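You operate a simulated robot arm through the tools that you are given. There is no shell and no other tool. Be economical: measure what you need, move in short steps, check, and stop when the job is done.

Carry out the task below with a simulated two-armed robot. There is one attempt and no reset: what you move stays moved.

## Task
On the table top, fold the tea towel in half.

Only the result counts: the job must be done as asked and must still hold three seconds after the hand-in. Knocking over, shifting, dropping, spilling or breaking anything else fails it. Flat cloth is picked up by pressing the open fingertips on it (5 to 10 N) and closing them slowly along it; thin cloth reads only 2 to 8 mm in the jaws.

## Robot
Two 7-joint arms with two-finger parallel grippers on one trunk, on a base that drives. Base frame: it is fixed to the floor where the robot stands at the start and does not move with it; the origin is under the middle of the robot, x ahead of it, y to its left, z up. Units: m, degrees, N and s.
The left shoulder is at the start at [0.07, 0.163, 1.07], the right one opposite. Places, roughly: table top [0.8, 0.4, 0.8]. Payload 3.43 kg a hand.
The tool frame of a hand sits at the grasp point between the pads (the TCP): z along the fingers, y along the line on which they close. The tips reach 0.034 m beyond it. Largest opening 0.128 m; finger width 0.024, thickness 0.012; the body of the gripper, 0.048 by 0.13 m, starts 0.096 m behind the TCP.
Orientation is that of the tool frame in the base frame, as a unit quaternion [x, y, z, w]. With the fingers straight down and closing along the base's y, the tool's x points along the base's -x, its y along +y and its z along -z.

## Interface
- The arms move only by the tool jog_arm. It takes "left_deltas", "right_deltas" or both (then of equal length, played together; a hand with none holds still); each is a list of rows, each a list of 2 entries, a list of its own where there are three numbers: the shift along the tool's x, y, z in units of 250 mm (1.0 is 250 mm), then the turn, a rotation vector about the tool's x, y, z in units of 45 degrees (1.0 is 45 degrees). In form: [[[x, y, z], [ax, ay, az]], ...]. A call has 1 to 12 rows; each row is the pose to reach, as a shift and turn from the pose commanded when the call began, along the tool's axes at that moment. "left_claw" and "right_claw" are, for a hand that has rows, the finger opening in mm, from 0 to 128, set as the call begins (left out, the last holds). A call with a number of a shift or a turn outside -1 to 1 is refused whole. Rows are played at 5 a second. More than 0.05 m and 8.6 degrees between two rows, or a gripper value outside its range, and nothing of the call is played. A pose out of reach is approached as far as the arm can. The call stops where the force on the tool passes 40 N (or 10 N more than at its start, if that is more) or the arm is blocked; 0.2 s more then pass. Each finger travels about 0.153 m/s and halts on what it meets, pressing with about 26 N; the grip force reading is that of the motor and also rises with nothing between the fingers. The clock runs only during rows and for 0.2 s after the last one: add rows that repeat a pose to give the fingers time. It gives the time, the measured TCP pose, the force on the tool (base axes), the opening and the grip force at its end, in the units of the frame above (readings bear some noise), and new pictures: "show" is both (left out), scene, wrist or none (wrist: the cameras of the hands that moved).
- Cameras (640 x 400 px; columns grow to the right, rows downward): "scene" is now at [0.1383, 0.0059, 1.2867]; the picture's right is [-0.01, -1.00, 0.00], its down [-0.66, 0.01, -0.75] and it looks along [0.75, -0.01, -0.66] (base axes); focal length 283 px, centre (320, 200). "left" rides on the left gripper at [0.076, 0.011, -0.16] in its tool frame; the picture's right is [-0.15, 0.99, 0.00], its down [-0.88, -0.13, -0.46] and it looks along [-0.45, -0.07, 0.89] (tool axes); focal length 234 px, centre (320, 200). "right" rides on the right gripper at [0.076, -0.011, -0.16] in its tool frame; the picture's right is [0.15, 0.99, 0.00], its down [-0.88, 0.13, -0.46] and it looks along [-0.45, 0.07, 0.89] (tool axes); focal length 234 px, centre (320, 200). There is no depth. A picture from a camera that has moved, and an enlarged one, comes with that camera's place and axes in the base frame and with its lens. The place of the scene camera against the robot may be out by one fixed shift of up to 0.012 m in any direction.
- slide_trunk(by): slides the trunk up (or, below 0, down) by that many m; the arms and the scene camera ride with it, the base frame stays. It gives what a move gives, with no picture.
- steer(legs): drives the robot by 1 to 6 legs, each [ahead, left, turn to the left] in m, m and degrees, along the robot's own axes; the way and the turn of a leg run together, so that a leg with both is an arc; at most 1.5 m and 180 degrees a leg. The arms and the cameras ride along, it lands a little off, and it stops where it bumps. It gives what a move gives, and a new picture of the scene camera.
- head_to(pan, tilt): turns the head with the scene camera to pan (to the left, within 86 degrees either way) and tilt (down, from -29 to 69), counted from straight ahead of the robot. It gives what a move gives, and a new picture of the scene camera.
- inspect(camera, box): a new picture of the part [left, top, right, bottom] of that camera's present view, enlarged. No time passes.
- close_job(): hands the job in; it is judged then, once.

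Work in short steps. Places have to be worked out from the pictures, the camera data and where the tool is seen: move nearer, look again, correct. Check each grasp and each placing, and mend what went wrong. You have 120 turns and 260 pictures in all, those below and enlarged ones among them. Open the grippers and draw the arms clear of the work before you hand the job in, unless the task says otherwise; then end with one line.

The tools are called as name(argument=value, ...) on one line, values as JSON. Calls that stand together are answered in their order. jog_arm: Moves the arms, as the interface text tells. Its arguments: {"type":"object","properties":{"left_deltas":{"type":"array"},"left_claw":{"type":"number"},"right_deltas":{"type":"array"},"right_claw":{"type":"number"},"show":{"type":"string","enum":["both","scene","wrist","none"]}},"required":[]} The other tools are called the same way: slide_trunk (by) slides the trunk up or down; steer (legs) drives the base; head_to (pan, tilt) turns the head that bears the scene camera; inspect (camera, box) takes an enlarged picture of a part of a camera's view; close_job () hands the job in.

At the start:

```text
time_s: 0.0
left_position: [0.6364, 0.3377, 0.9933]
left_tcp_rot: [-0.001, 1.0, 0.0, 0.0]
left_wrist_force: [0.5, 0.1, 0.3]
left_gripper_width: 0.1278
left_grip_force: 0.0
right_position: [0.7093, -0.2281, 0.9751]
right_tcp_rot: [0.0, 1.0, 0.0, -0.001]
right_wrist_force: [-0.1, -0.2, 0.1]
right_gripper_width: 0.128
right_grip_force: 0.0
trunk travel left (down, up): [-0.55, 0.39]
robot x, y, heading: [-0.0017, 0.0016, 0.1]
head pan, tilt: [-0.6, 41.6]
```

scene: 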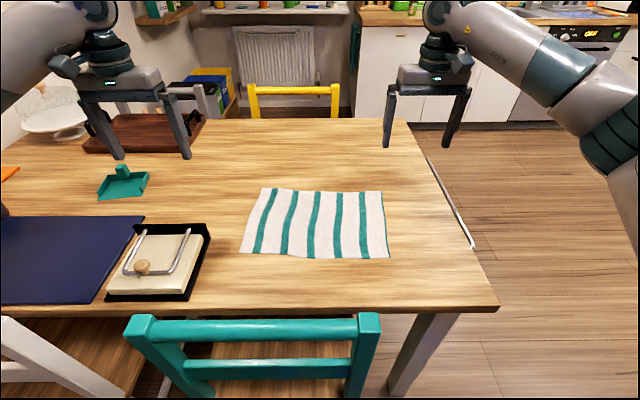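
right: 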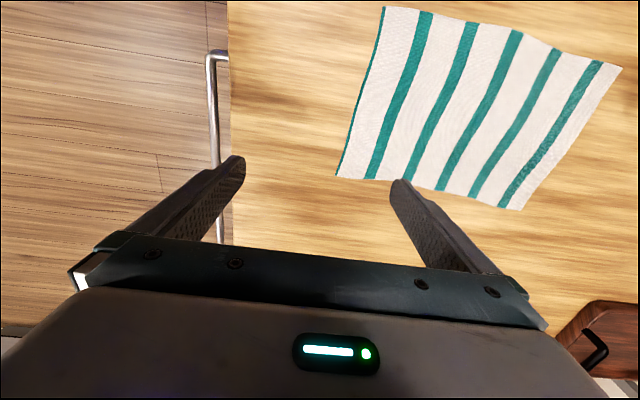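
left: 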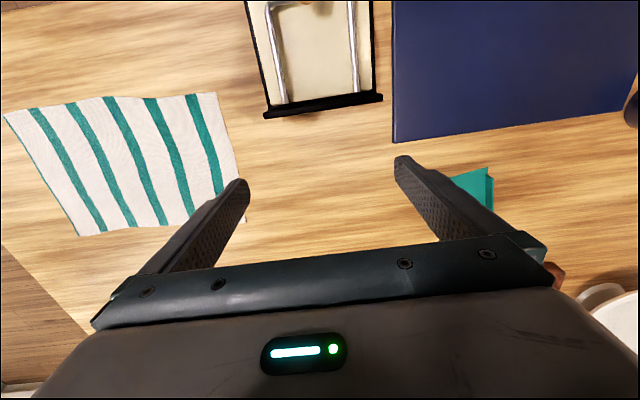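

Cross-checking the scene and left cameras puts the table at about z=0.75. The towel's near corners come out at about (0.557, 0.19) and (0.542, -0.16), its far corners at about (0.81, 0.17) and (0.79, -0.185). I'll fold the near edge onto the far edge with both hands, so first I hover over the near corners and look.

jog_arm(left_deltas=[[[0.045, -0.119, 0.089], [0, 0, 0]], [[0.091, -0.237, 0.177], [0, 0, 0]], [[0.136, -0.356, 0.266], [0, 0, 0]], [[0.181, -0.475, 0.355], [0, 0, 0]], [[0.227, -0.593, 0.443], [0, 0, 0]], [[0.272, -0.712, 0.532], [0, 0, 0]], [[0.272, -0.712, 0.532], [0, 0, 0]]], right_deltas=[[[0.103, 0.065, 0.077], [0, 0, 0]], [[0.205, 0.131, 0.153], [0, 0, 0]], [[0.308, 0.196, 0.23], [0, 0, 0]], [[0.411, 0.261, 0.307], [0, 0, 0]], [[0.513, 0.327, 0.383], [0, 0, 0]], [[0.616, 0.392, 0.46], [0, 0, 0]], [[0.616, 0.392, 0.46], [0, 0, 0]]], left_claw=30, right_claw=30)

```text
time_s: 1.6
left_position: [0.5673, 0.1596, 0.8589]
left_tcp_rot: [-0.001, 1.0, 0.0, 0.0]
left_wrist_force: [0.4, 1.4, -0.5]
left_gripper_width: 0.0298
left_grip_force: 0.1
right_position: [0.5561, -0.1268, 0.8627]
right_tcp_rot: [0.0, 1.0, 0.0, 0.0]
right_wrist_force: [-1.2, -0.5, -0.1]
right_gripper_width: 0.0299
right_grip_force: 0.0
trunk travel left (down, up): [-0.55, 0.39]
robot x, y, heading: [0.0025, -0.0028, 0.1]
head pan, tilt: [-0.6, 41.6]
camera scene: at [0.1379, 0.0061, 1.2867], right [-0.01, -1.0, 0.0], down [-0.66, 0.01, -0.75], along [0.75, -0.01, -0.66], focal length 283 px, centre (320, 200)
camera right: at [0.4788, -0.1383, 1.0233], right [-0.15, 0.99, 0.0], down [0.88, 0.13, 0.46], along [0.45, 0.07, -0.89], focal length 234 px, centre (320, 200)
camera left: at [0.4916, 0.1709, 1.0184], right [0.15, 0.99, 0.0], down [0.88, -0.13, 0.46], along [0.45, -0.07, -0.89], focal length 234 px, centre (320, 200)
```

scene: 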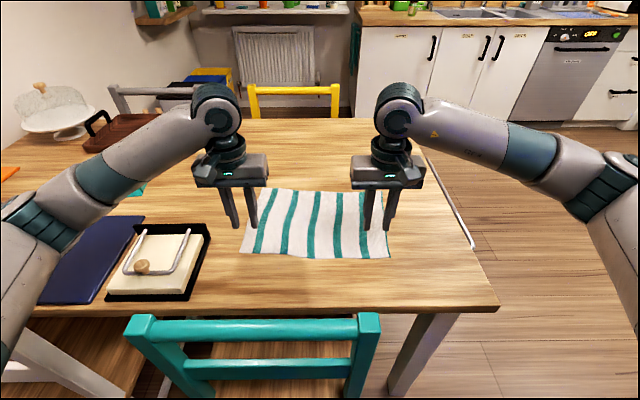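
right: 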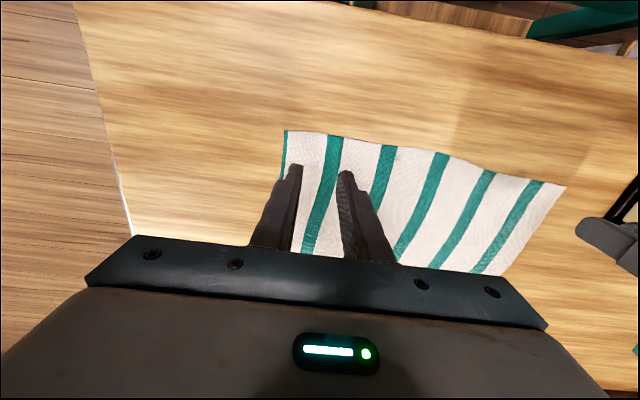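
left: 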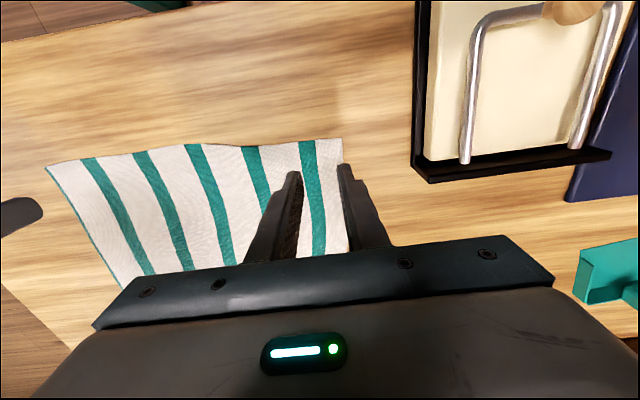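

The wrist cameras agree: near-left corner about (0.553, 0.186), near-right about (0.534, -0.17). I make small corrections and descend to just above the cloth.

jog_arm(left_deltas=[[[0, -0.016, 0.09], [0, 0, 0]], [[0, -0.016, 0.18], [0, 0, 0]], [[0, -0.016, 0.272], [0, 0, 0]], [[0, -0.016, 0.272], [0, 0, 0]]], right_deltas=[[[0.028, -0.052, 0.09], [0, 0, 0]], [[0.028, -0.052, 0.19], [0, 0, 0]], [[0.028, -0.052, 0.287], [0, 0, 0]], [[0.028, -0.052, 0.287], [0, 0, 0]]])

```text
time_s: 2.6
left_position: [0.569, 0.1569, 0.7917]
left_tcp_rot: [0.0, 1.0, 0.0, 0.0]
left_wrist_force: [0.2, -0.1, -0.1]
left_gripper_width: 0.0299
left_grip_force: 0.0
right_position: [0.5475, -0.1422, 0.791]
right_tcp_rot: [0.0, 1.0, 0.0, 0.001]
right_wrist_force: [0.6, -0.5, 0.4]
right_gripper_width: 0.0299
right_grip_force: 0.0
trunk travel left (down, up): [-0.55, 0.39]
robot x, y, heading: [-0.0002, -0.0036, -0.1]
head pan, tilt: [-0.6, 41.6]
camera scene: at [0.138, 0.0061, 1.2867], right [-0.01, -1.0, 0.0], down [-0.66, 0.01, -0.75], along [0.75, -0.01, -0.66], focal length 283 px, centre (320, 200)
camera right: at [0.4708, -0.1531, 0.9516], right [-0.15, 0.99, 0.0], down [0.88, 0.13, 0.46], along [0.45, 0.07, -0.89], focal length 234 px, centre (320, 200)
camera left: at [0.4931, 0.1684, 0.9519], right [0.15, 0.99, 0.0], down [0.88, -0.13, 0.46], along [0.45, -0.07, -0.89], focal length 234 px, centre (320, 200)
```

scene: 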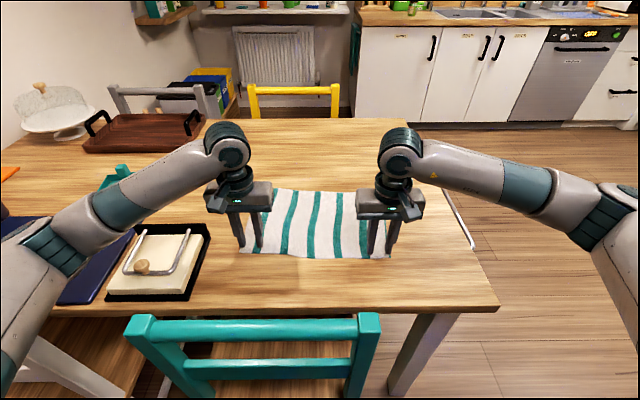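
right: 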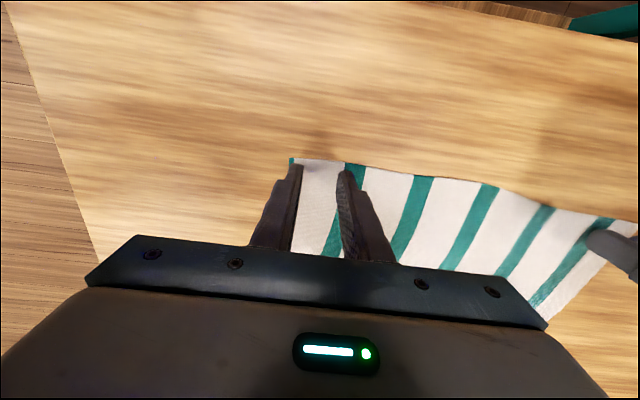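
left: 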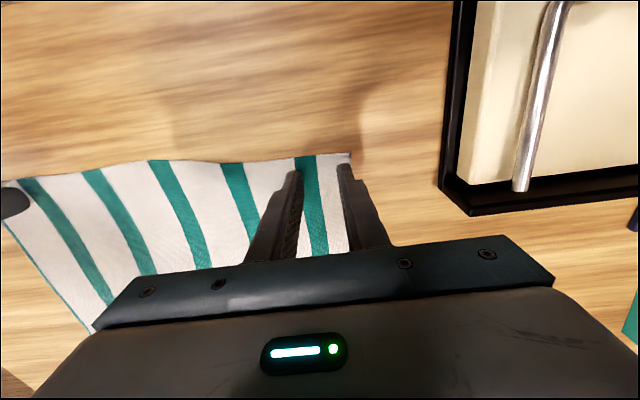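

Both fingertips sit just inside the corners and there's no contact yet. I go down in small steps while watching the force.

jog_arm(left_deltas=[[[0, 0, 0.01], [0, 0, 0]], [[0, 0, 0.02], [0, 0, 0]], [[0, 0, 0.02], [0, 0, 0]]], right_deltas=[[[0, 0, 0.01], [0, 0, 0]], [[0, 0, 0.02], [0, 0, 0]], [[0, 0, 0.02], [0, 0, 0]]], show="none")

jog_arm(left_deltas=[[[0, 0, 0.008], [0, 0, 0]], [[0, 0, 0.012], [0, 0, 0]], [[0, 0, 0.012], [0, 0, 0]]], right_deltas=[[[0, 0, 0.008], [0, 0, 0]], [[0, 0, 0.012], [0, 0, 0]], [[0, 0, 0.012], [0, 0, 0]]], show="none")

```text
time_s: 3.4
left_position: [0.5692, 0.1588, 0.7884]
left_tcp_rot: [-0.001, 1.0, 0.0, 0.001]
left_wrist_force: [-0.7, -0.1, 0.6]
left_gripper_width: 0.03
left_grip_force: 0.2
right_position: [0.5477, -0.1412, 0.786]
right_tcp_rot: [0.001, 1.0, 0.001, 0.001]
right_wrist_force: [2.7, -0.6, 15.5]
right_gripper_width: 0.0299
right_grip_force: 0.1
trunk travel left (down, up): [-0.55, 0.39]
robot x, y, heading: [0.0008, 0.0002, -0.1]
head pan, tilt: [-0.6, 41.6]
```

```text
time_s: 4.1
left_position: [0.568, 0.1581, 0.7869]
left_tcp_rot: [-0.001, 1.0, -0.001, 0.0]
left_wrist_force: [-1.0, 0.8, 2.9]
left_gripper_width: 0.03
left_grip_force: 0.2
right_position: [0.5488, -0.1409, 0.7862]
right_tcp_rot: [0.001, 1.0, 0.002, 0.004]
right_wrist_force: [-2.6, 1.0, 14.3]
right_gripper_width: 0.0298
right_grip_force: 0.0
trunk travel left (down, up): [-0.55, 0.39]
robot x, y, heading: [0.0006, 0.0012, -0.1]
head pan, tilt: [-0.6, 41.6]
stopped in row 3 (right hand): the force on the tool passed its limit (the readings are from after the stop); the commanded pose is now the measured one
```

The right hand presses at about 14 N and the left only just touches. I ease the right up slightly and press the left a bit more.

jog_arm(left_deltas=[[[0, 0, 0.003], [0, 0, 0]], [[0, 0, 0.003], [0, 0, 0]]], right_deltas=[[[0, 0, -0.002], [0, 0, 0]], [[0, 0, -0.002], [0, 0, 0]]], show="none")

```text
time_s: 4.7
left_position: [0.5683, 0.1583, 0.7866]
left_tcp_rot: [-0.001, 1.0, 0.0, 0.001]
left_wrist_force: [0.7, 0.2, 11.6]
left_gripper_width: 0.0298
left_grip_force: 0.0
right_position: [0.5482, -0.1413, 0.7852]
right_tcp_rot: [0.0, 1.0, 0.002, 0.004]
right_wrist_force: [3.2, 1.9, 12.9]
right_gripper_width: 0.0295
right_grip_force: 0.1
trunk travel left (down, up): [-0.55, 0.39]
robot x, y, heading: [0.0002, 0.004, 0.1]
head pan, tilt: [-0.6, 41.6]
```

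Now both press at about 10-13 N, so I ease off slightly and close the fingers in stages.

jog_arm(left_deltas=[[[0, 0, -0.001], [0, 0, 0]], [[0, 0, -0.001], [0, 0, 0]]], right_deltas=[[[0, 0, -0.002], [0, 0, 0]], [[0, 0, -0.002], [0, 0, 0]]], left_claw=24, right_claw=24, show="none")

jog_arm(left_deltas=[[[0, 0, 0], [0, 0, 0]], [[0, 0, 0], [0, 0, 0]]], right_deltas=[[[0, 0, 0], [0, 0, 0]], [[0, 0, 0], [0, 0, 0]]], left_claw=17, right_claw=17)

```text
time_s: 5.3
left_position: [0.5666, 0.1573, 0.785]
left_tcp_rot: [0.0, 1.0, 0.0, 0.002]
left_wrist_force: [3.6, -1.1, 18.3]
left_gripper_width: 0.0227
left_grip_force: 0.0
right_position: [0.5488, -0.1425, 0.7855]
right_tcp_rot: [0.002, 1.0, 0.002, 0.004]
right_wrist_force: [1.0, 1.7, 10.8]
right_gripper_width: 0.0231
right_grip_force: 0.0
trunk travel left (down, up): [-0.55, 0.39]
robot x, y, heading: [0.0016, 0.0024, -0.2]
head pan, tilt: [-0.6, 41.6]
```

```text
time_s: 5.9
left_position: [0.5678, 0.156, 0.7851]
left_tcp_rot: [0.0, 1.0, 0.0, 0.001]
left_wrist_force: [2.0, -2.3, 22.8]
left_gripper_width: 0.0153
left_grip_force: 0.1
right_position: [0.5475, -0.1435, 0.7848]
right_tcp_rot: [0.001, 1.0, 0.003, 0.005]
right_wrist_force: [0.3, 1.8, 8.4]
right_gripper_width: 0.0166
right_grip_force: 0.0
trunk travel left (down, up): [-0.55, 0.39]
robot x, y, heading: [0.0024, 0.0007, 0.2]
head pan, tilt: [-0.6, 41.6]
camera scene: at [0.1356, 0.0053, 1.2871], right [-0.01, -1.0, 0.0], down [-0.66, 0.01, -0.75], along [0.75, -0.01, -0.66], focal length 283 px, centre (320, 200)
camera right: at [0.469, -0.1548, 0.9464], right [-0.14, 0.99, 0.0], down [0.88, 0.13, 0.46], along [0.46, 0.07, -0.89], focal length 234 px, centre (320, 200)
camera left: at [0.4905, 0.168, 0.9446], right [0.15, 0.99, 0.0], down [0.88, -0.13, 0.46], along [0.45, -0.07, -0.89], focal length 234 px, centre (320, 200)
```

scene: 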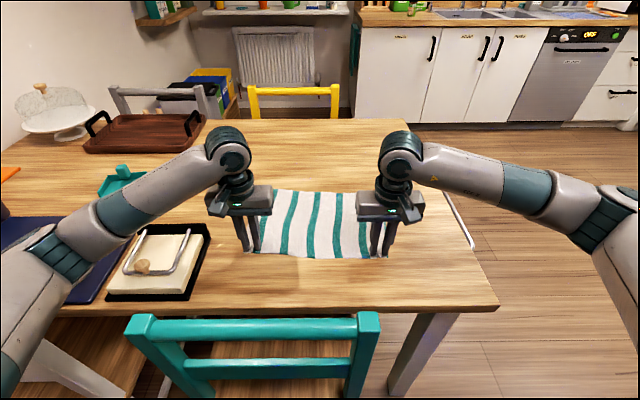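
right: 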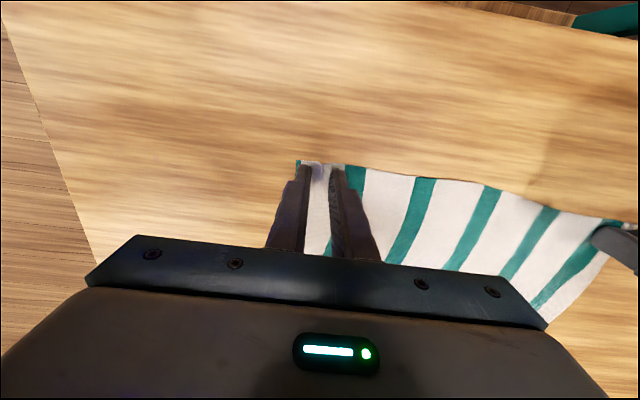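
left: 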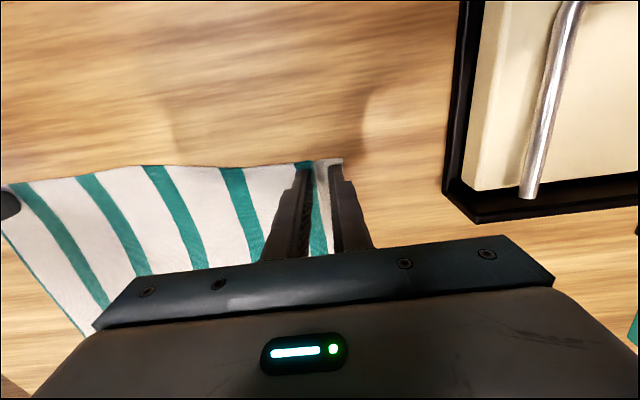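

The cloth is bunching between the fingers on both sides. I ease the left up a touch and keep closing.

jog_arm(left_deltas=[[[0, 0, -0.003], [0, 0, 0]], [[0, 0, -0.003], [0, 0, 0]]], right_deltas=[[[0, 0, 0], [0, 0, 0]], [[0, 0, 0], [0, 0, 0]]], left_claw=9, right_claw=10, show="none")

jog_arm(left_deltas=[[[0, 0, 0], [0, 0, 0]], [[0, 0, 0], [0, 0, 0]], [[0, 0, 0], [0, 0, 0]]], right_deltas=[[[0, 0, 0], [0, 0, 0]], [[0, 0, 0], [0, 0, 0]], [[0, 0, 0], [0, 0, 0]]], left_claw=0, right_claw=0)

```text
time_s: 6.5
left_position: [0.5663, 0.1569, 0.7851]
left_tcp_rot: [0.0, 1.0, 0.0, 0.0]
left_wrist_force: [-1.0, -3.2, 11.7]
left_gripper_width: 0.0092
left_grip_force: 1.1
right_position: [0.5477, -0.142, 0.7858]
right_tcp_rot: [0.001, 1.0, 0.003, 0.005]
right_wrist_force: [0.7, 4.3, 12.0]
right_gripper_width: 0.0107
right_grip_force: 0.9
trunk travel left (down, up): [-0.55, 0.39]
robot x, y, heading: [0.0029, -0.0004, -0.2]
head pan, tilt: [-0.6, 41.6]
```

```text
time_s: 7.3
left_position: [0.568, 0.1584, 0.7847]
left_tcp_rot: [0.0, 1.0, -0.001, 0.001]
left_wrist_force: [-1.7, -8.6, 5.8]
left_gripper_width: 0.0024
left_grip_force: 26.4
right_position: [0.5479, -0.1431, 0.7841]
right_tcp_rot: [0.002, 1.0, 0.001, 0.004]
right_wrist_force: [1.0, 8.6, 13.4]
right_gripper_width: 0.0022
right_grip_force: 26.1
trunk travel left (down, up): [-0.55, 0.39]
robot x, y, heading: [-0.0004, -0.0008, -0.5]
head pan, tilt: [-0.6, 41.6]
camera scene: at [0.1364, 0.0061, 1.2869], right [-0.01, -1.0, 0.0], down [-0.66, 0.01, -0.75], along [0.75, -0.01, -0.66], focal length 283 px, centre (320, 200)
camera right: at [0.4696, -0.154, 0.9464], right [-0.15, 0.99, 0.0], down [0.88, 0.13, 0.46], along [0.46, 0.07, -0.89], focal length 234 px, centre (320, 200)
camera left: at [0.4912, 0.169, 0.9449], right [0.15, 0.99, 0.0], down [0.88, -0.13, 0.46], along [0.45, -0.07, -0.89], focal length 234 px, centre (320, 200)
```

scene: 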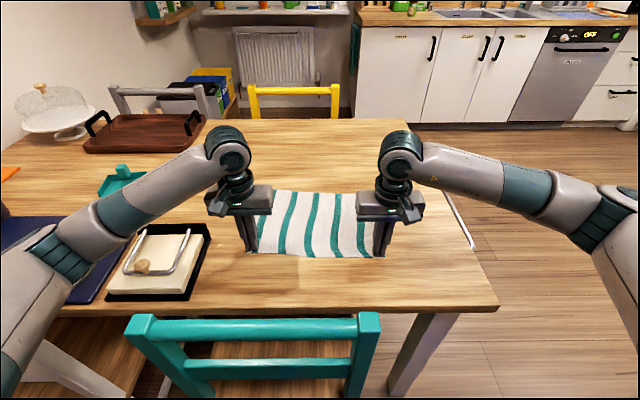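
right: 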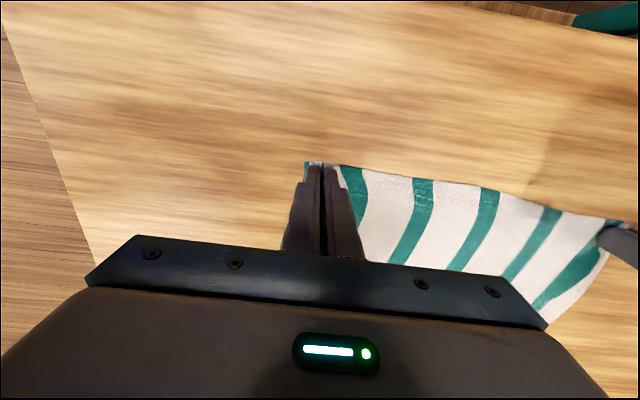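
left: 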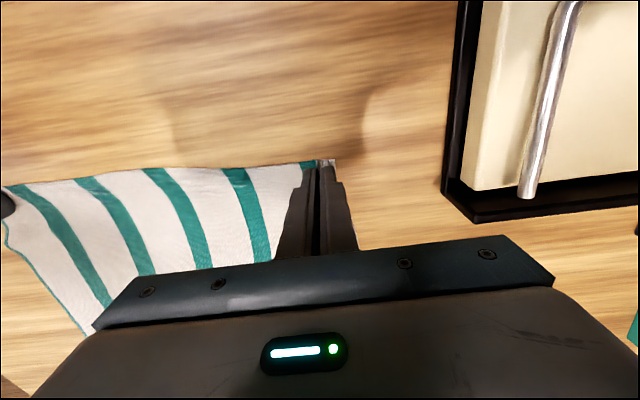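

Both jaws read 2.2-2.4 mm, which suggests cloth in each. I lift both hands about 50 mm to check the grasps hold.

jog_arm(left_deltas=[[[0, 0, -0.05], [0, 0, 0]], [[-0.04, 0, -0.1], [0, 0, 0]], [[-0.08, 0, -0.15], [0, 0, 0]], [[-0.12, 0, -0.2], [0, 0, 0]]], right_deltas=[[[0, 0, -0.05], [0, 0, 0]], [[-0.04, 0, -0.1], [0, 0, 0]], [[-0.08, 0, -0.15], [0, 0, 0]], [[-0.12, 0, -0.2], [0, 0, 0]]])

```text
time_s: 8.3
left_position: [0.5972, 0.1583, 0.8336]
left_tcp_rot: [0.001, 1.0, 0.0, 0.0]
left_wrist_force: [-0.1, -8.4, 0.2]
left_gripper_width: 0.0025
left_grip_force: 26.2
right_position: [0.58, -0.1411, 0.833]
right_tcp_rot: [0.0, 1.0, 0.001, 0.002]
right_wrist_force: [0.8, 8.2, -0.1]
right_gripper_width: 0.002
right_grip_force: 25.9
trunk travel left (down, up): [-0.55, 0.39]
robot x, y, heading: [0.0045, 0.0014, -0.3]
head pan, tilt: [-0.6, 41.6]
camera scene: at [0.1384, 0.0059, 1.2866], right [-0.01, -1.0, 0.0], down [-0.66, 0.01, -0.75], along [0.75, -0.01, -0.66], focal length 283 px, centre (320, 200)
camera right: at [0.5021, -0.1529, 0.9947], right [-0.15, 0.99, 0.0], down [0.88, 0.13, 0.46], along [0.46, 0.07, -0.89], focal length 234 px, centre (320, 200)
camera left: at [0.5214, 0.1696, 0.9932], right [0.15, 0.99, 0.0], down [0.88, -0.13, 0.46], along [0.45, -0.07, -0.89], focal length 234 px, centre (320, 200)
```

scene: 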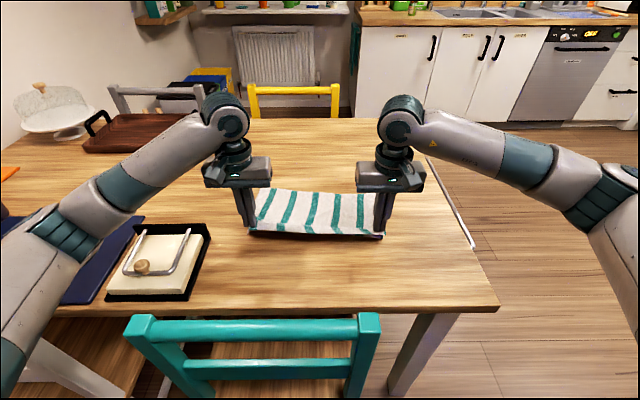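
right: 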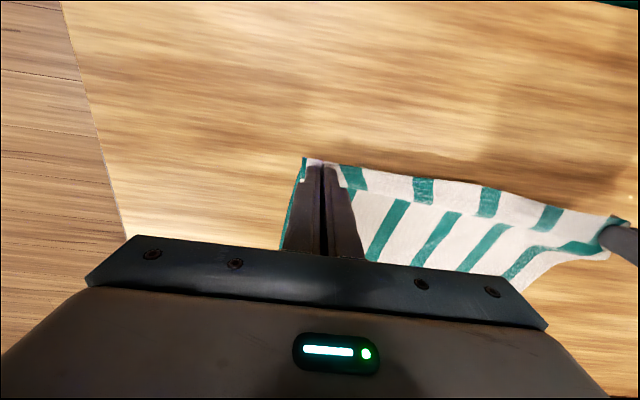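
left: 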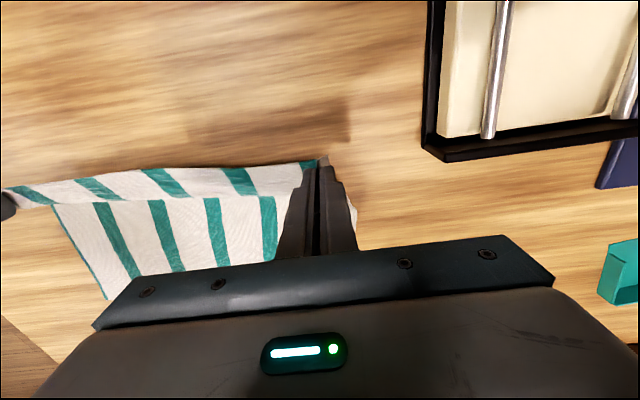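

Both corners are held, but about 8 N of sideways pull shows the edge is taut between the hands. I carry the edge up along the fold arc, easing the hands inward 3 mm each and tilting the fingers forward so the edge turns over.

jog_arm(left_deltas=[[[-0.036, -0.012, -0.03], [0, -0.167, 0]], [[-0.072, -0.012, -0.06], [0, -0.333, 0]], [[-0.108, -0.012, -0.09], [0, -0.5, 0]], [[-0.144, -0.012, -0.12], [0, -0.667, 0]], [[-0.18, -0.012, -0.15], [0, -0.833, 0]], [[-0.216, -0.012, -0.18], [0, -1.0, 0]], [[-0.216, -0.012, -0.18], [0, -1.0, 0]]], right_deltas=[[[-0.034, 0.012, -0.03], [0, -0.167, 0]], [[-0.068, 0.012, -0.06], [0, -0.333, 0]], [[-0.102, 0.012, -0.09], [0, -0.5, 0]], [[-0.136, 0.012, -0.12], [0, -0.667, 0]], [[-0.17, 0.012, -0.15], [0, -0.833, 0]], [[-0.204, 0.012, -0.184], [0, -1.0, 0]], [[-0.204, 0.012, -0.184], [0, -1.0, 0]]])

```text
time_s: 9.9
left_position: [0.6527, 0.1552, 0.8778]
left_tcp_rot: [-0.001, 0.924, 0.001, 0.383]
left_wrist_force: [-0.1, -2.6, -0.5]
left_gripper_width: 0.0021
left_grip_force: 25.6
right_position: [0.6288, -0.1373, 0.8816]
right_tcp_rot: [0.002, 0.922, 0.001, 0.386]
right_wrist_force: [0.4, 3.2, -0.7]
right_gripper_width: 0.0017
right_grip_force: 25.8
trunk travel left (down, up): [-0.55, 0.39]
robot x, y, heading: [0.0008, 0.003, 0.1]
head pan, tilt: [-0.6, 41.6]
camera scene: at [0.1385, 0.0059, 1.2867], right [-0.01, -1.0, 0.0], down [-0.66, 0.01, -0.75], along [0.75, -0.01, -0.66], focal length 283 px, centre (320, 200)
camera right: at [0.4611, -0.1497, 0.9415], right [-0.1, 0.99, -0.1], down [0.29, 0.13, 0.95], along [0.95, 0.07, -0.3], focal length 234 px, centre (320, 200)
camera left: at [0.486, 0.1661, 0.9371], right [0.1, 0.99, 0.1], down [0.3, -0.13, 0.95], along [0.95, -0.07, -0.31], focal length 234 px, centre (320, 200)
```

scene: 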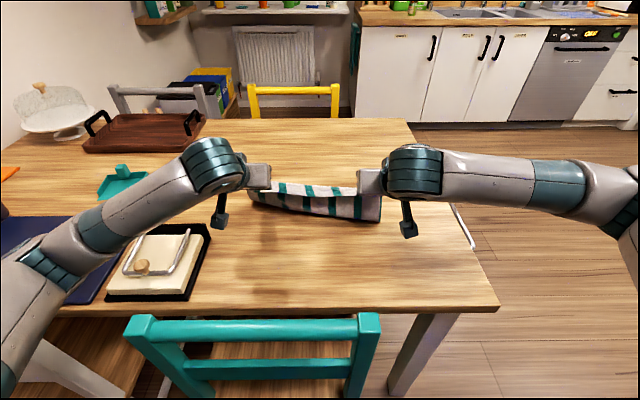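
right: 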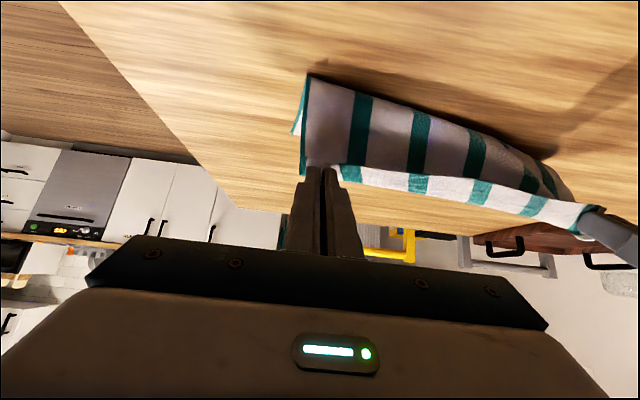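
left: 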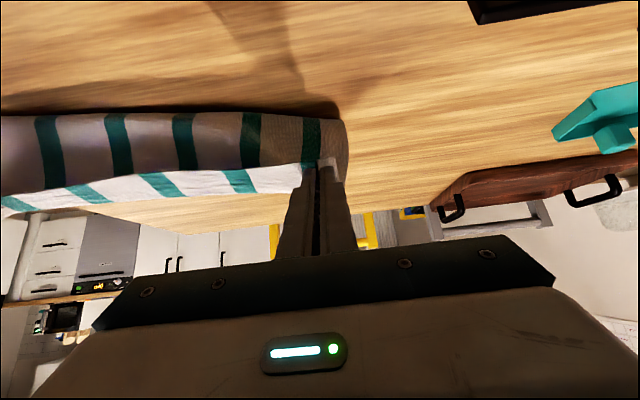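

The fold line looks skewed, with the left side further forward. I look closer before going on.

inspect(camera="scene", box=[220, 150, 420, 260])

head_to(pan=-0.6, tilt=55)

```text
3.20 times, centred on (320, 205) of scene
camera zoom: at [0.1385, 0.0059, 1.2867], right [-0.01, -1.0, 0.0], down [-0.66, 0.01, -0.75], along [0.75, -0.01, -0.66], focal length 905 px, centre (320, 184)
```

zoom: 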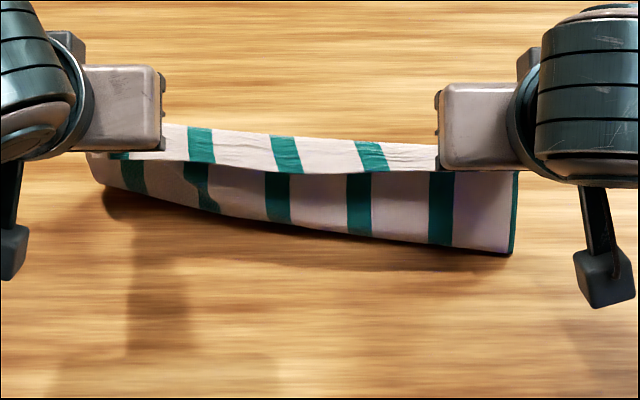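

```text
time_s: 10.7
left_position: [0.6521, 0.1547, 0.8796]
left_tcp_rot: [-0.001, 0.924, 0.0, 0.382]
left_wrist_force: [-0.7, -2.9, -0.6]
left_gripper_width: 0.0022
left_grip_force: 26.1
right_position: [0.6303, -0.1376, 0.882]
right_tcp_rot: [0.001, 0.923, 0.001, 0.385]
right_wrist_force: [-0.2, 3.2, 0.3]
right_gripper_width: 0.002
right_grip_force: 26.4
trunk travel left (down, up): [-0.55, 0.39]
robot x, y, heading: [0.0009, 0.002, 0.2]
head pan, tilt: [-0.6, 55.0]
camera scene: at [0.1266, 0.0059, 1.2684], right [-0.01, -1.0, 0.0], down [-0.82, 0.01, -0.57], along [0.57, -0.01, -0.82], focal length 283 px, centre (320, 200)
```

scene: 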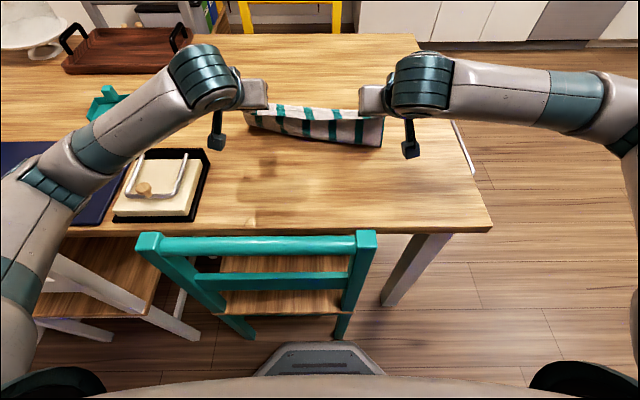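

The left side of the fold does sit further forward than the right. I move on over the fold to where I can see the far edge, then correct.

jog_arm(left_deltas=[[[-0.037, 0, 0.1], [0, 0, 0]], [[-0.073, 0, 0.2], [0, 0, 0]], [[-0.11, 0, 0.303], [0, 0, 0]], [[-0.11, 0, 0.303], [0, 0, 0]]], right_deltas=[[[-0.037, 0, 0.1], [0, 0, 0]], [[-0.073, 0, 0.2], [0, 0, 0]], [[-0.11, 0, 0.303], [0, 0, 0]], [[-0.11, 0, 0.303], [0, 0, 0]]])

inspect(camera="scene", box=[220, 60, 420, 170])

```text
time_s: 11.7
left_position: [0.7241, 0.1527, 0.8471]
left_tcp_rot: [-0.001, 0.924, 0.001, 0.383]
left_wrist_force: [-0.1, -1.8, 0.0]
left_gripper_width: 0.0021
left_grip_force: 26.7
right_position: [0.7033, -0.1394, 0.8508]
right_tcp_rot: [0.001, 0.922, 0.0, 0.386]
right_wrist_force: [0.2, 1.9, 0.1]
right_gripper_width: 0.002
right_grip_force: 26.2
trunk travel left (down, up): [-0.55, 0.39]
robot x, y, heading: [0.001, -0.0047, 0.2]
head pan, tilt: [-0.6, 55.0]
camera scene: at [0.1257, 0.006, 1.2685], right [-0.01, -1.0, 0.0], down [-0.82, 0.01, -0.57], along [0.57, -0.01, -0.82], focal length 283 px, centre (320, 200)
camera right: at [0.5351, -0.1508, 0.9101], right [-0.1, 0.99, -0.1], down [0.29, 0.13, 0.95], along [0.95, 0.07, -0.3], focal length 234 px, centre (320, 200)
camera left: at [0.5578, 0.1634, 0.9055], right [0.1, 0.99, 0.1], down [0.3, -0.13, 0.94], along [0.95, -0.07, -0.31], focal length 234 px, centre (320, 200)
```

scene: 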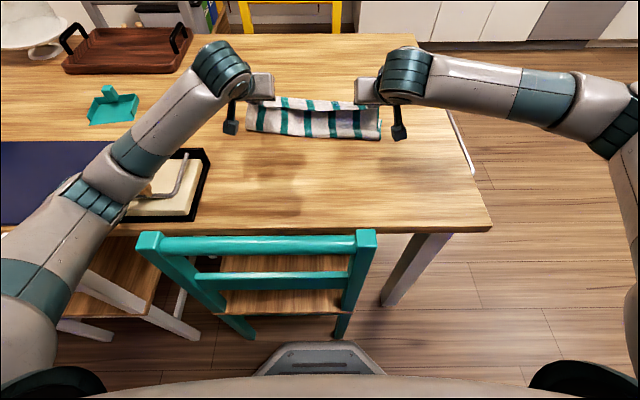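
right: 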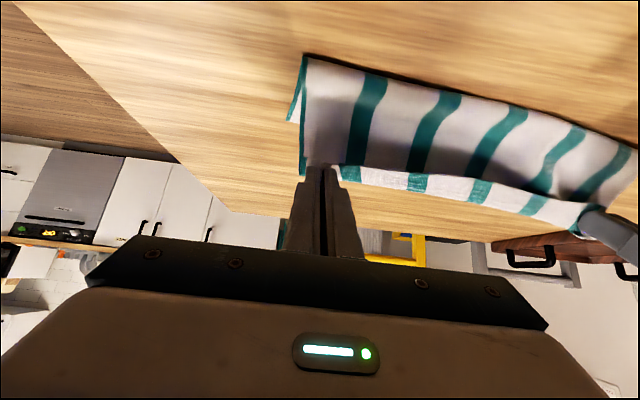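
left: 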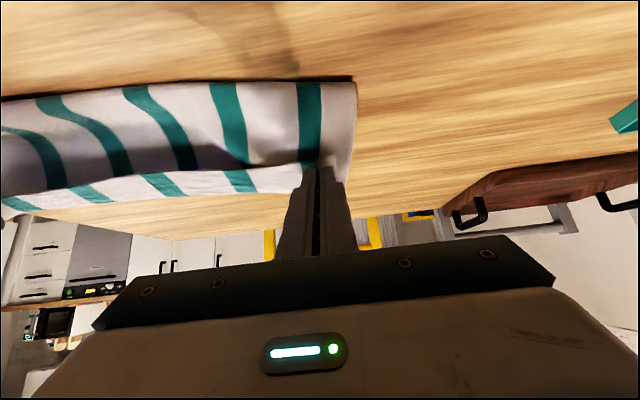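

```text
3.20 times, centred on (320, 115) of scene
camera zoom: at [0.1257, 0.006, 1.2685], right [-0.01, -1.0, 0.0], down [-0.82, 0.01, -0.57], along [0.57, -0.01, -0.82], focal length 905 px, centre (320, 472)
```

zoom: 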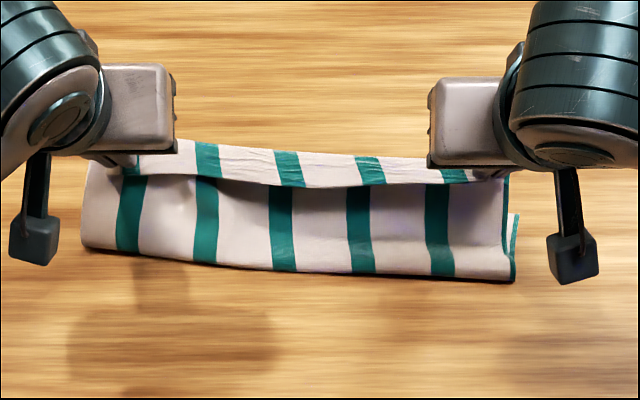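

The fold is forming well, with the fold line at about x=0.67 on the right and 0.72 on the left, where the cloth is still rolling over. I tilt a further 15° and lower the edge onto the far edge.

jog_arm(left_deltas=[[[0.017, 0, 0.1], [0, -0.11, 0]], [[0.035, 0, 0.2], [0, -0.22, 0]], [[0.052, 0, 0.298], [0, -0.333, 0]], [[0.052, 0, 0.298], [0, -0.333, 0]]], right_deltas=[[[0.022, 0, 0.1], [0, -0.11, 0]], [[0.044, 0, 0.2], [0, -0.22, 0]], [[0.066, 0, 0.306], [0, -0.333, 0]], [[0.066, 0, 0.306], [0, -0.333, 0]]])

inspect(camera="scene", box=[220, 60, 420, 170])

```text
time_s: 12.7
left_position: [0.7699, 0.1485, 0.8263]
left_tcp_rot: [0.002, 0.853, 0.004, 0.522]
left_wrist_force: [-0.1, -0.1, -0.6]
left_gripper_width: 0.0024
left_grip_force: 26.4
right_position: [0.7309, -0.1361, 0.7929]
right_tcp_rot: [0.001, 0.865, 0.014, 0.501]
right_wrist_force: [0.0, 1.5, 0.5]
right_gripper_width: 0.002
right_grip_force: 26.3
right hand out of reach, approached as far as the arm can: row 3
trunk travel left (down, up): [-0.55, 0.39]
robot x, y, heading: [0.0048, 0.0032, 0.1]
head pan, tilt: [-0.6, 55.0]
camera scene: at [0.1104, -0.0088, 1.2725], right [-0.01, -1.0, -0.01], down [-0.81, 0.02, -0.59], along [0.59, 0.0, -0.81], focal length 283 px, centre (320, 200)
camera right: at [0.554, -0.1503, 0.8079], right [-0.09, 0.99, -0.1], down [0.04, 0.11, 0.99], along [1.0, 0.08, -0.05], focal length 234 px, centre (320, 200)
camera left: at [0.5921, 0.1575, 0.8305], right [0.06, 0.99, 0.14], down [0.0, -0.14, 0.99], along [1.0, -0.06, -0.01], focal length 234 px, centre (320, 200)
```

scene: 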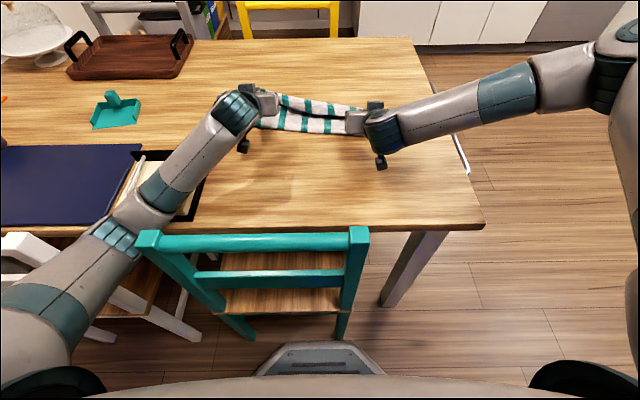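
right: 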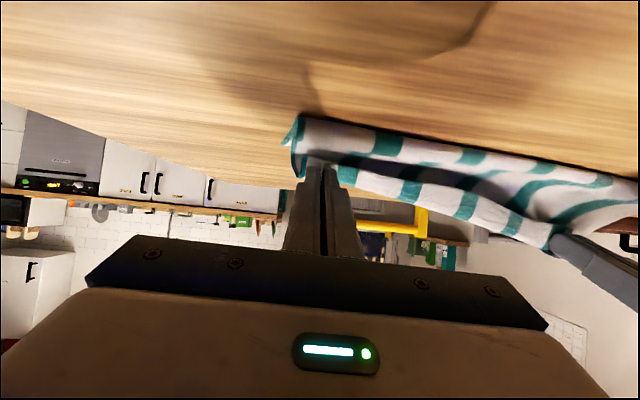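
left: 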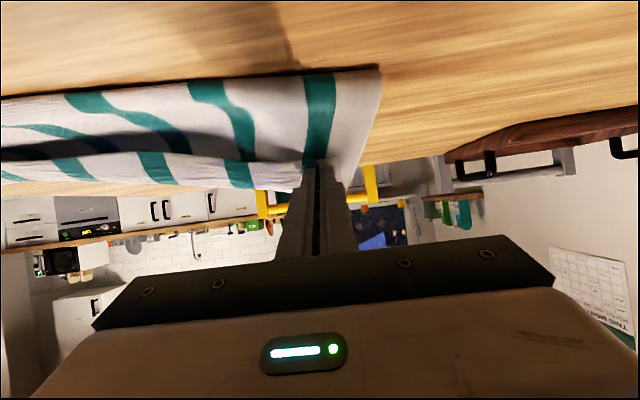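

```text
3.20 times, centred on (320, 115) of scene
camera zoom: at [0.1104, -0.0088, 1.2725], right [-0.01, -1.0, -0.01], down [-0.81, 0.02, -0.59], along [0.59, 0.0, -0.81], focal length 905 px, centre (320, 472)
```

zoom: 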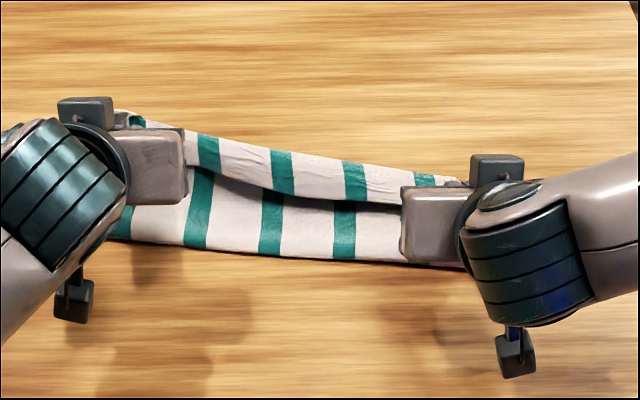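

The 60° tilt was too much: the right arm hit its reach limit and the left hand stopped 40 mm high. I ease the tilt back to about 30° and lift the right hand slightly.

jog_arm(left_deltas=[[[-0.003, 0, 0.0], [0, 0.147, 0]], [[-0.006, 0, 0.0], [0, 0.293, 0]], [[-0.01, 0, 0.0], [0, 0.44, 0]], [[-0.013, 0, 0.0], [0, 0.587, 0]], [[-0.016, 0, 0.004], [0, 0.733, 0]], [[-0.016, 0, 0.004], [0, 0.733, 0]]], right_deltas=[[[-0.032, 0, -0.003], [0, 0.133, 0]], [[-0.064, 0, -0.005], [0, 0.267, 0]], [[-0.095, 0, -0.008], [0, 0.4, 0]], [[-0.127, 0, -0.01], [0, 0.533, 0]], [[-0.159, 0, -0.013], [0, 0.667, 0]], [[-0.159, 0, -0.013], [0, 0.667, 0]]])

inspect(camera="scene", box=[220, 60, 420, 170])

```text
time_s: 14.1
left_position: [0.7562, 0.1657, 0.7893]
left_tcp_rot: [-0.004, 0.972, 0.0, 0.234]
left_wrist_force: [-0.6, -5.0, 0.4]
left_gripper_width: 0.0019
left_grip_force: 26.0
right_position: [0.7507, -0.1291, 0.8294]
right_tcp_rot: [-0.004, 0.963, 0.001, 0.269]
right_wrist_force: [0.2, 5.0, 0.0]
right_gripper_width: 0.0019
right_grip_force: 26.4
trunk travel left (down, up): [-0.55, 0.39]
robot x, y, heading: [0.0008, 0.0024, 0.3]
head pan, tilt: [-0.6, 55.0]
camera scene: at [0.1064, 0.0122, 1.2699], right [0.0, -1.0, 0.0], down [-0.81, 0.0, -0.59], along [0.59, -0.01, -0.81], focal length 283 px, centre (320, 200)
camera right: at [0.6018, -0.1422, 0.929], right [-0.13, 0.99, -0.08], down [0.52, 0.13, 0.85], along [0.85, 0.07, -0.53], focal length 234 px, centre (320, 200)
camera left: at [0.6156, 0.1748, 0.8965], right [0.12, 0.99, 0.06], down [0.58, -0.12, 0.81], along [0.81, -0.06, -0.59], focal length 234 px, centre (320, 200)
```

scene: 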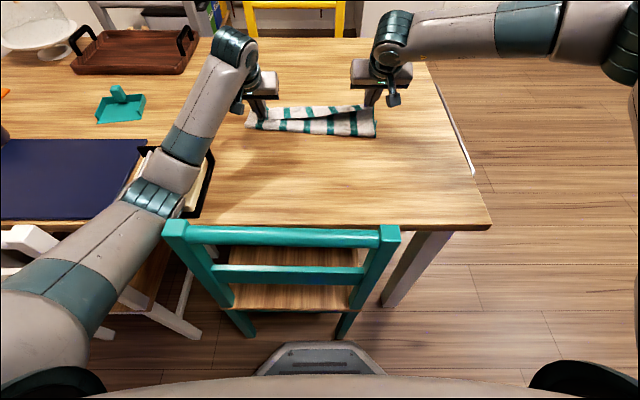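
right: 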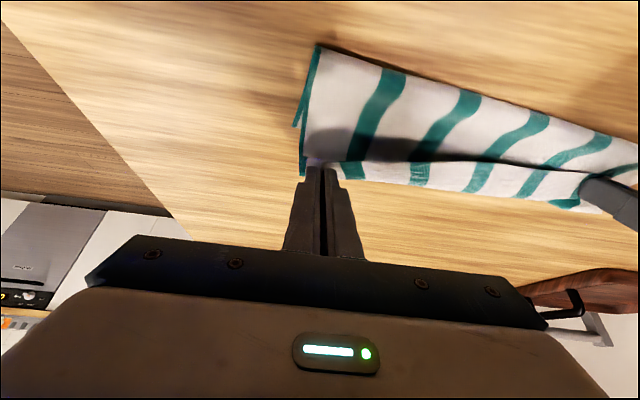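
left: 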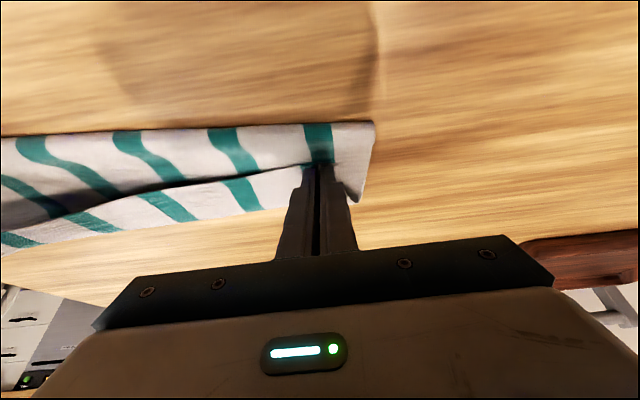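

```text
3.20 times, centred on (320, 115) of scene
camera zoom: at [0.1064, 0.0122, 1.2699], right [0.0, -1.0, 0.0], down [-0.81, 0.0, -0.59], along [0.59, -0.01, -0.81], focal length 905 px, centre (320, 472)
```

zoom: 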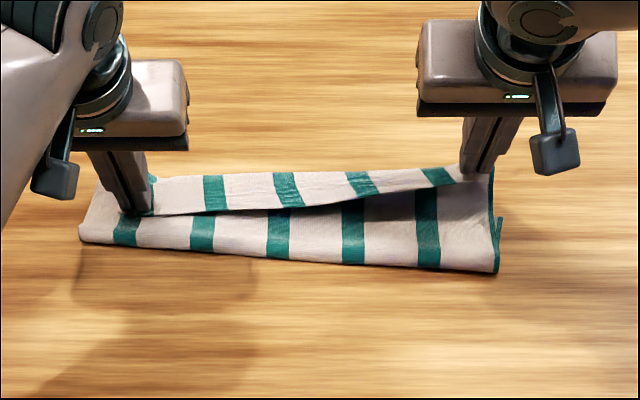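

The chair back seems to have shifted in the picture relative to its feet, and the left elbow is close to it. I look closely before moving anything.

inspect(camera="scene", box=[60, 120, 440, 360])

head_to(pan=20, tilt=62)

```text
1.67 times, centred on (250, 240) of scene
camera zoom: at [0.1064, 0.0122, 1.2699], right [0.0, -1.0, 0.0], down [-0.81, 0.0, -0.59], along [0.59, -0.01, -0.81], focal length 471 px, centre (437, 133)
```

zoom: 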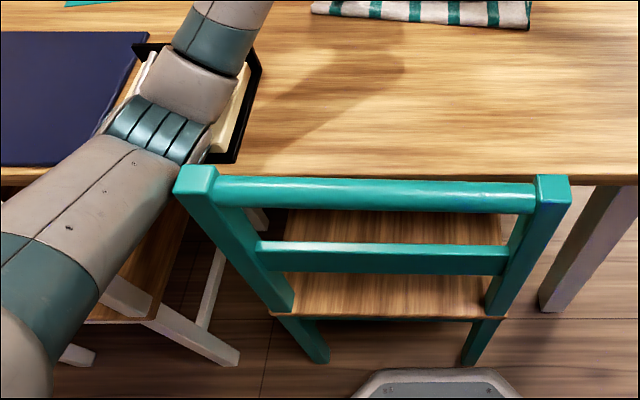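

```text
time_s: 14.9
left_position: [0.7563, 0.1641, 0.7907]
left_tcp_rot: [-0.006, 0.972, -0.001, 0.235]
left_wrist_force: [-0.2, -4.5, 1.0]
left_gripper_width: 0.0023
left_grip_force: 25.6
right_position: [0.7509, -0.1293, 0.8305]
right_tcp_rot: [-0.004, 0.963, 0.001, 0.269]
right_wrist_force: [0.4, 5.4, 0.3]
right_gripper_width: 0.0017
right_grip_force: 26.0
trunk travel left (down, up): [-0.55, 0.39]
robot x, y, heading: [-0.001, 0.0017, 0.3]
head pan, tilt: [20.0, 62.0]
camera scene: at [0.095, 0.0346, 1.2616], right [0.35, -0.94, 0.01], down [-0.82, -0.31, -0.48], along [0.45, 0.16, -0.88], focal length 283 px, centre (320, 200)
```

scene: 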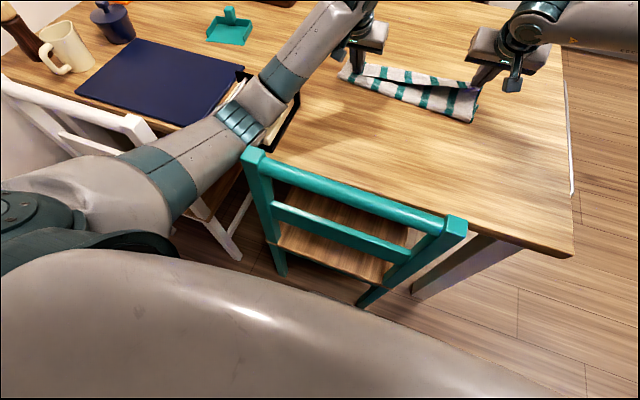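

The left elbow appears to have dropped against the chair back: the left hand is off target and the robot is pushed slightly. Raising the trunk will lift the elbow clear; I start with 0.05 m and bring the hands back down after.

slide_trunk(by=0.05)

head_to(pan=0, tilt=58)

```text
time_s: 15.8
left_position: [0.7733, 0.1524, 0.8366]
left_tcp_rot: [0.0, 0.973, 0.0, 0.232]
left_wrist_force: [0.7, -3.0, -0.7]
left_gripper_width: 0.0022
left_grip_force: 25.4
right_position: [0.7644, -0.1399, 0.8662]
right_tcp_rot: [0.002, 0.965, 0.001, 0.261]
right_wrist_force: [-0.1, 3.7, -0.4]
right_gripper_width: 0.0023
right_grip_force: 26.4
trunk travel left (down, up): [-0.6, 0.34]
robot x, y, heading: [-0.0, -0.0002, 0.0]
head pan, tilt: [20.0, 62.0]
```

```text
time_s: 16.7
left_position: [0.7731, 0.1537, 0.8377]
left_tcp_rot: [0.0, 0.972, 0.0, 0.233]
left_wrist_force: [-0.8, -3.5, 1.1]
left_gripper_width: 0.0021
left_grip_force: 26.4
right_position: [0.7632, -0.14, 0.8663]
right_tcp_rot: [0.001, 0.965, 0.001, 0.261]
right_wrist_force: [0.7, 2.8, 0.1]
right_gripper_width: 0.0021
right_grip_force: 26.4
trunk travel left (down, up): [-0.6, 0.34]
robot x, y, heading: [-0.0001, -0.0004, -0.2]
head pan, tilt: [0.0, 58.0]
camera scene: at [0.1231, 0.0067, 1.3147], right [0.0, -1.0, 0.0], down [-0.85, 0.0, -0.53], along [0.53, 0.0, -0.85], focal length 283 px, centre (320, 200)
```

scene: 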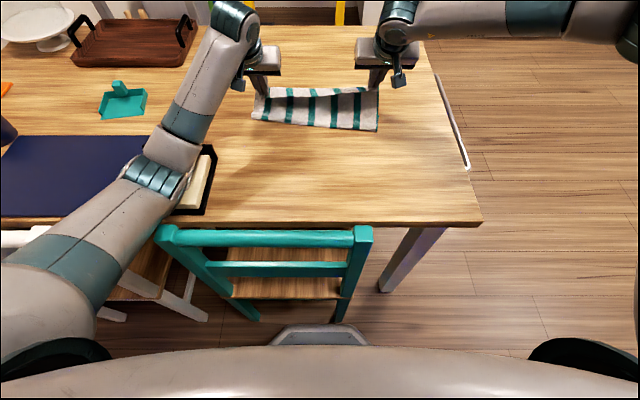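

The arm is free again: the hand is back on its commanded pose and the chair rail is where it was at the start. I'll lower the hands a little and raise the trunk again, so the elbows stay well above the chair.

jog_arm(left_deltas=[[[0.02, 0, 0.058], [0, 0, 0]], [[0.039, 0, 0.115], [0, 0, 0]], [[0.039, 0, 0.115], [0, 0, 0]]], right_deltas=[[[0.05, 0, 0.075], [0, 0, 0]], [[0.102, 0, 0.15], [0, 0, 0]], [[0.102, 0, 0.15], [0, 0, 0]]], show="none")

slide_trunk(by=0.04)

jog_arm(left_deltas=[[[0.039, 0, 0.07], [0, 0, 0]], [[0.075, 0, 0.141], [0, 0, 0]], [[0.075, 0, 0.141], [0, 0, 0]]], right_deltas=[[[0.039, 0, 0.07], [0, 0, 0]], [[0.075, 0, 0.141], [0, 0, 0]], [[0.075, 0, 0.141], [0, 0, 0]]], show="scene")

```text
time_s: 17.5
left_position: [0.7781, 0.1616, 0.8226]
left_tcp_rot: [-0.003, 0.97, 0.001, 0.242]
left_wrist_force: [-0.4, -6.4, 0.0]
left_gripper_width: 0.0022
left_grip_force: 26.2
right_position: [0.7543, -0.1355, 0.8283]
right_tcp_rot: [0.001, 0.964, 0.001, 0.265]
right_wrist_force: [0.6, 7.3, 1.0]
right_gripper_width: 0.0019
right_grip_force: 25.6
trunk travel left (down, up): [-0.6, 0.34]
robot x, y, heading: [-0.0018, -0.0, 0.3]
head pan, tilt: [0.0, 58.0]
```

```text
time_s: 18.3
left_position: [0.7804, 0.1537, 0.8438]
left_tcp_rot: [0.0, 0.973, -0.001, 0.232]
left_wrist_force: [0.4, -2.9, -0.4]
left_gripper_width: 0.0023
left_grip_force: 26.4
right_position: [0.7591, -0.1383, 0.8584]
right_tcp_rot: [0.001, 0.965, 0.001, 0.261]
right_wrist_force: [-0.3, 2.5, -1.5]
right_gripper_width: 0.0021
right_grip_force: 26.2
trunk travel left (down, up): [-0.64, 0.3]
robot x, y, heading: [0.0008, 0.0009, 0.1]
head pan, tilt: [0.0, 58.0]
```

```text
time_s: 19.1
left_position: [0.78, 0.154, 0.8055]
left_tcp_rot: [0.001, 0.973, 0.0, 0.232]
left_wrist_force: [-0.5, -3.5, 0.0]
left_gripper_width: 0.0019
left_grip_force: 25.3
right_position: [0.7608, -0.1393, 0.8199]
right_tcp_rot: [0.001, 0.965, 0.0, 0.262]
right_wrist_force: [0.2, 2.5, -0.8]
right_gripper_width: 0.0022
right_grip_force: 26.2
trunk travel left (down, up): [-0.64, 0.3]
robot x, y, heading: [0.0041, -0.001, -0.0]
head pan, tilt: [0.0, 58.0]
camera scene: at [0.1244, 0.0068, 1.3544], right [0.0, -1.0, 0.0], down [-0.85, 0.0, -0.53], along [0.53, 0.0, -0.85], focal length 283 px, centre (320, 200)
```

scene: 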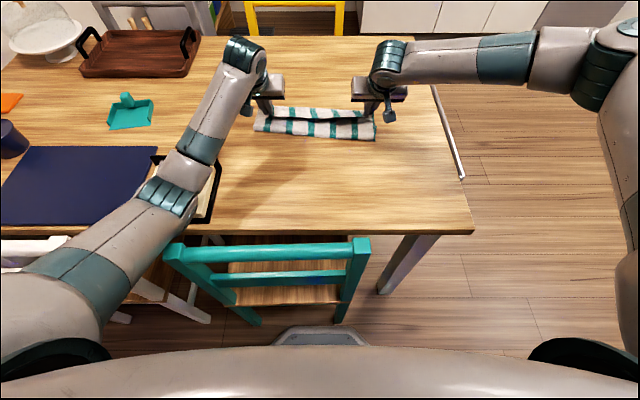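

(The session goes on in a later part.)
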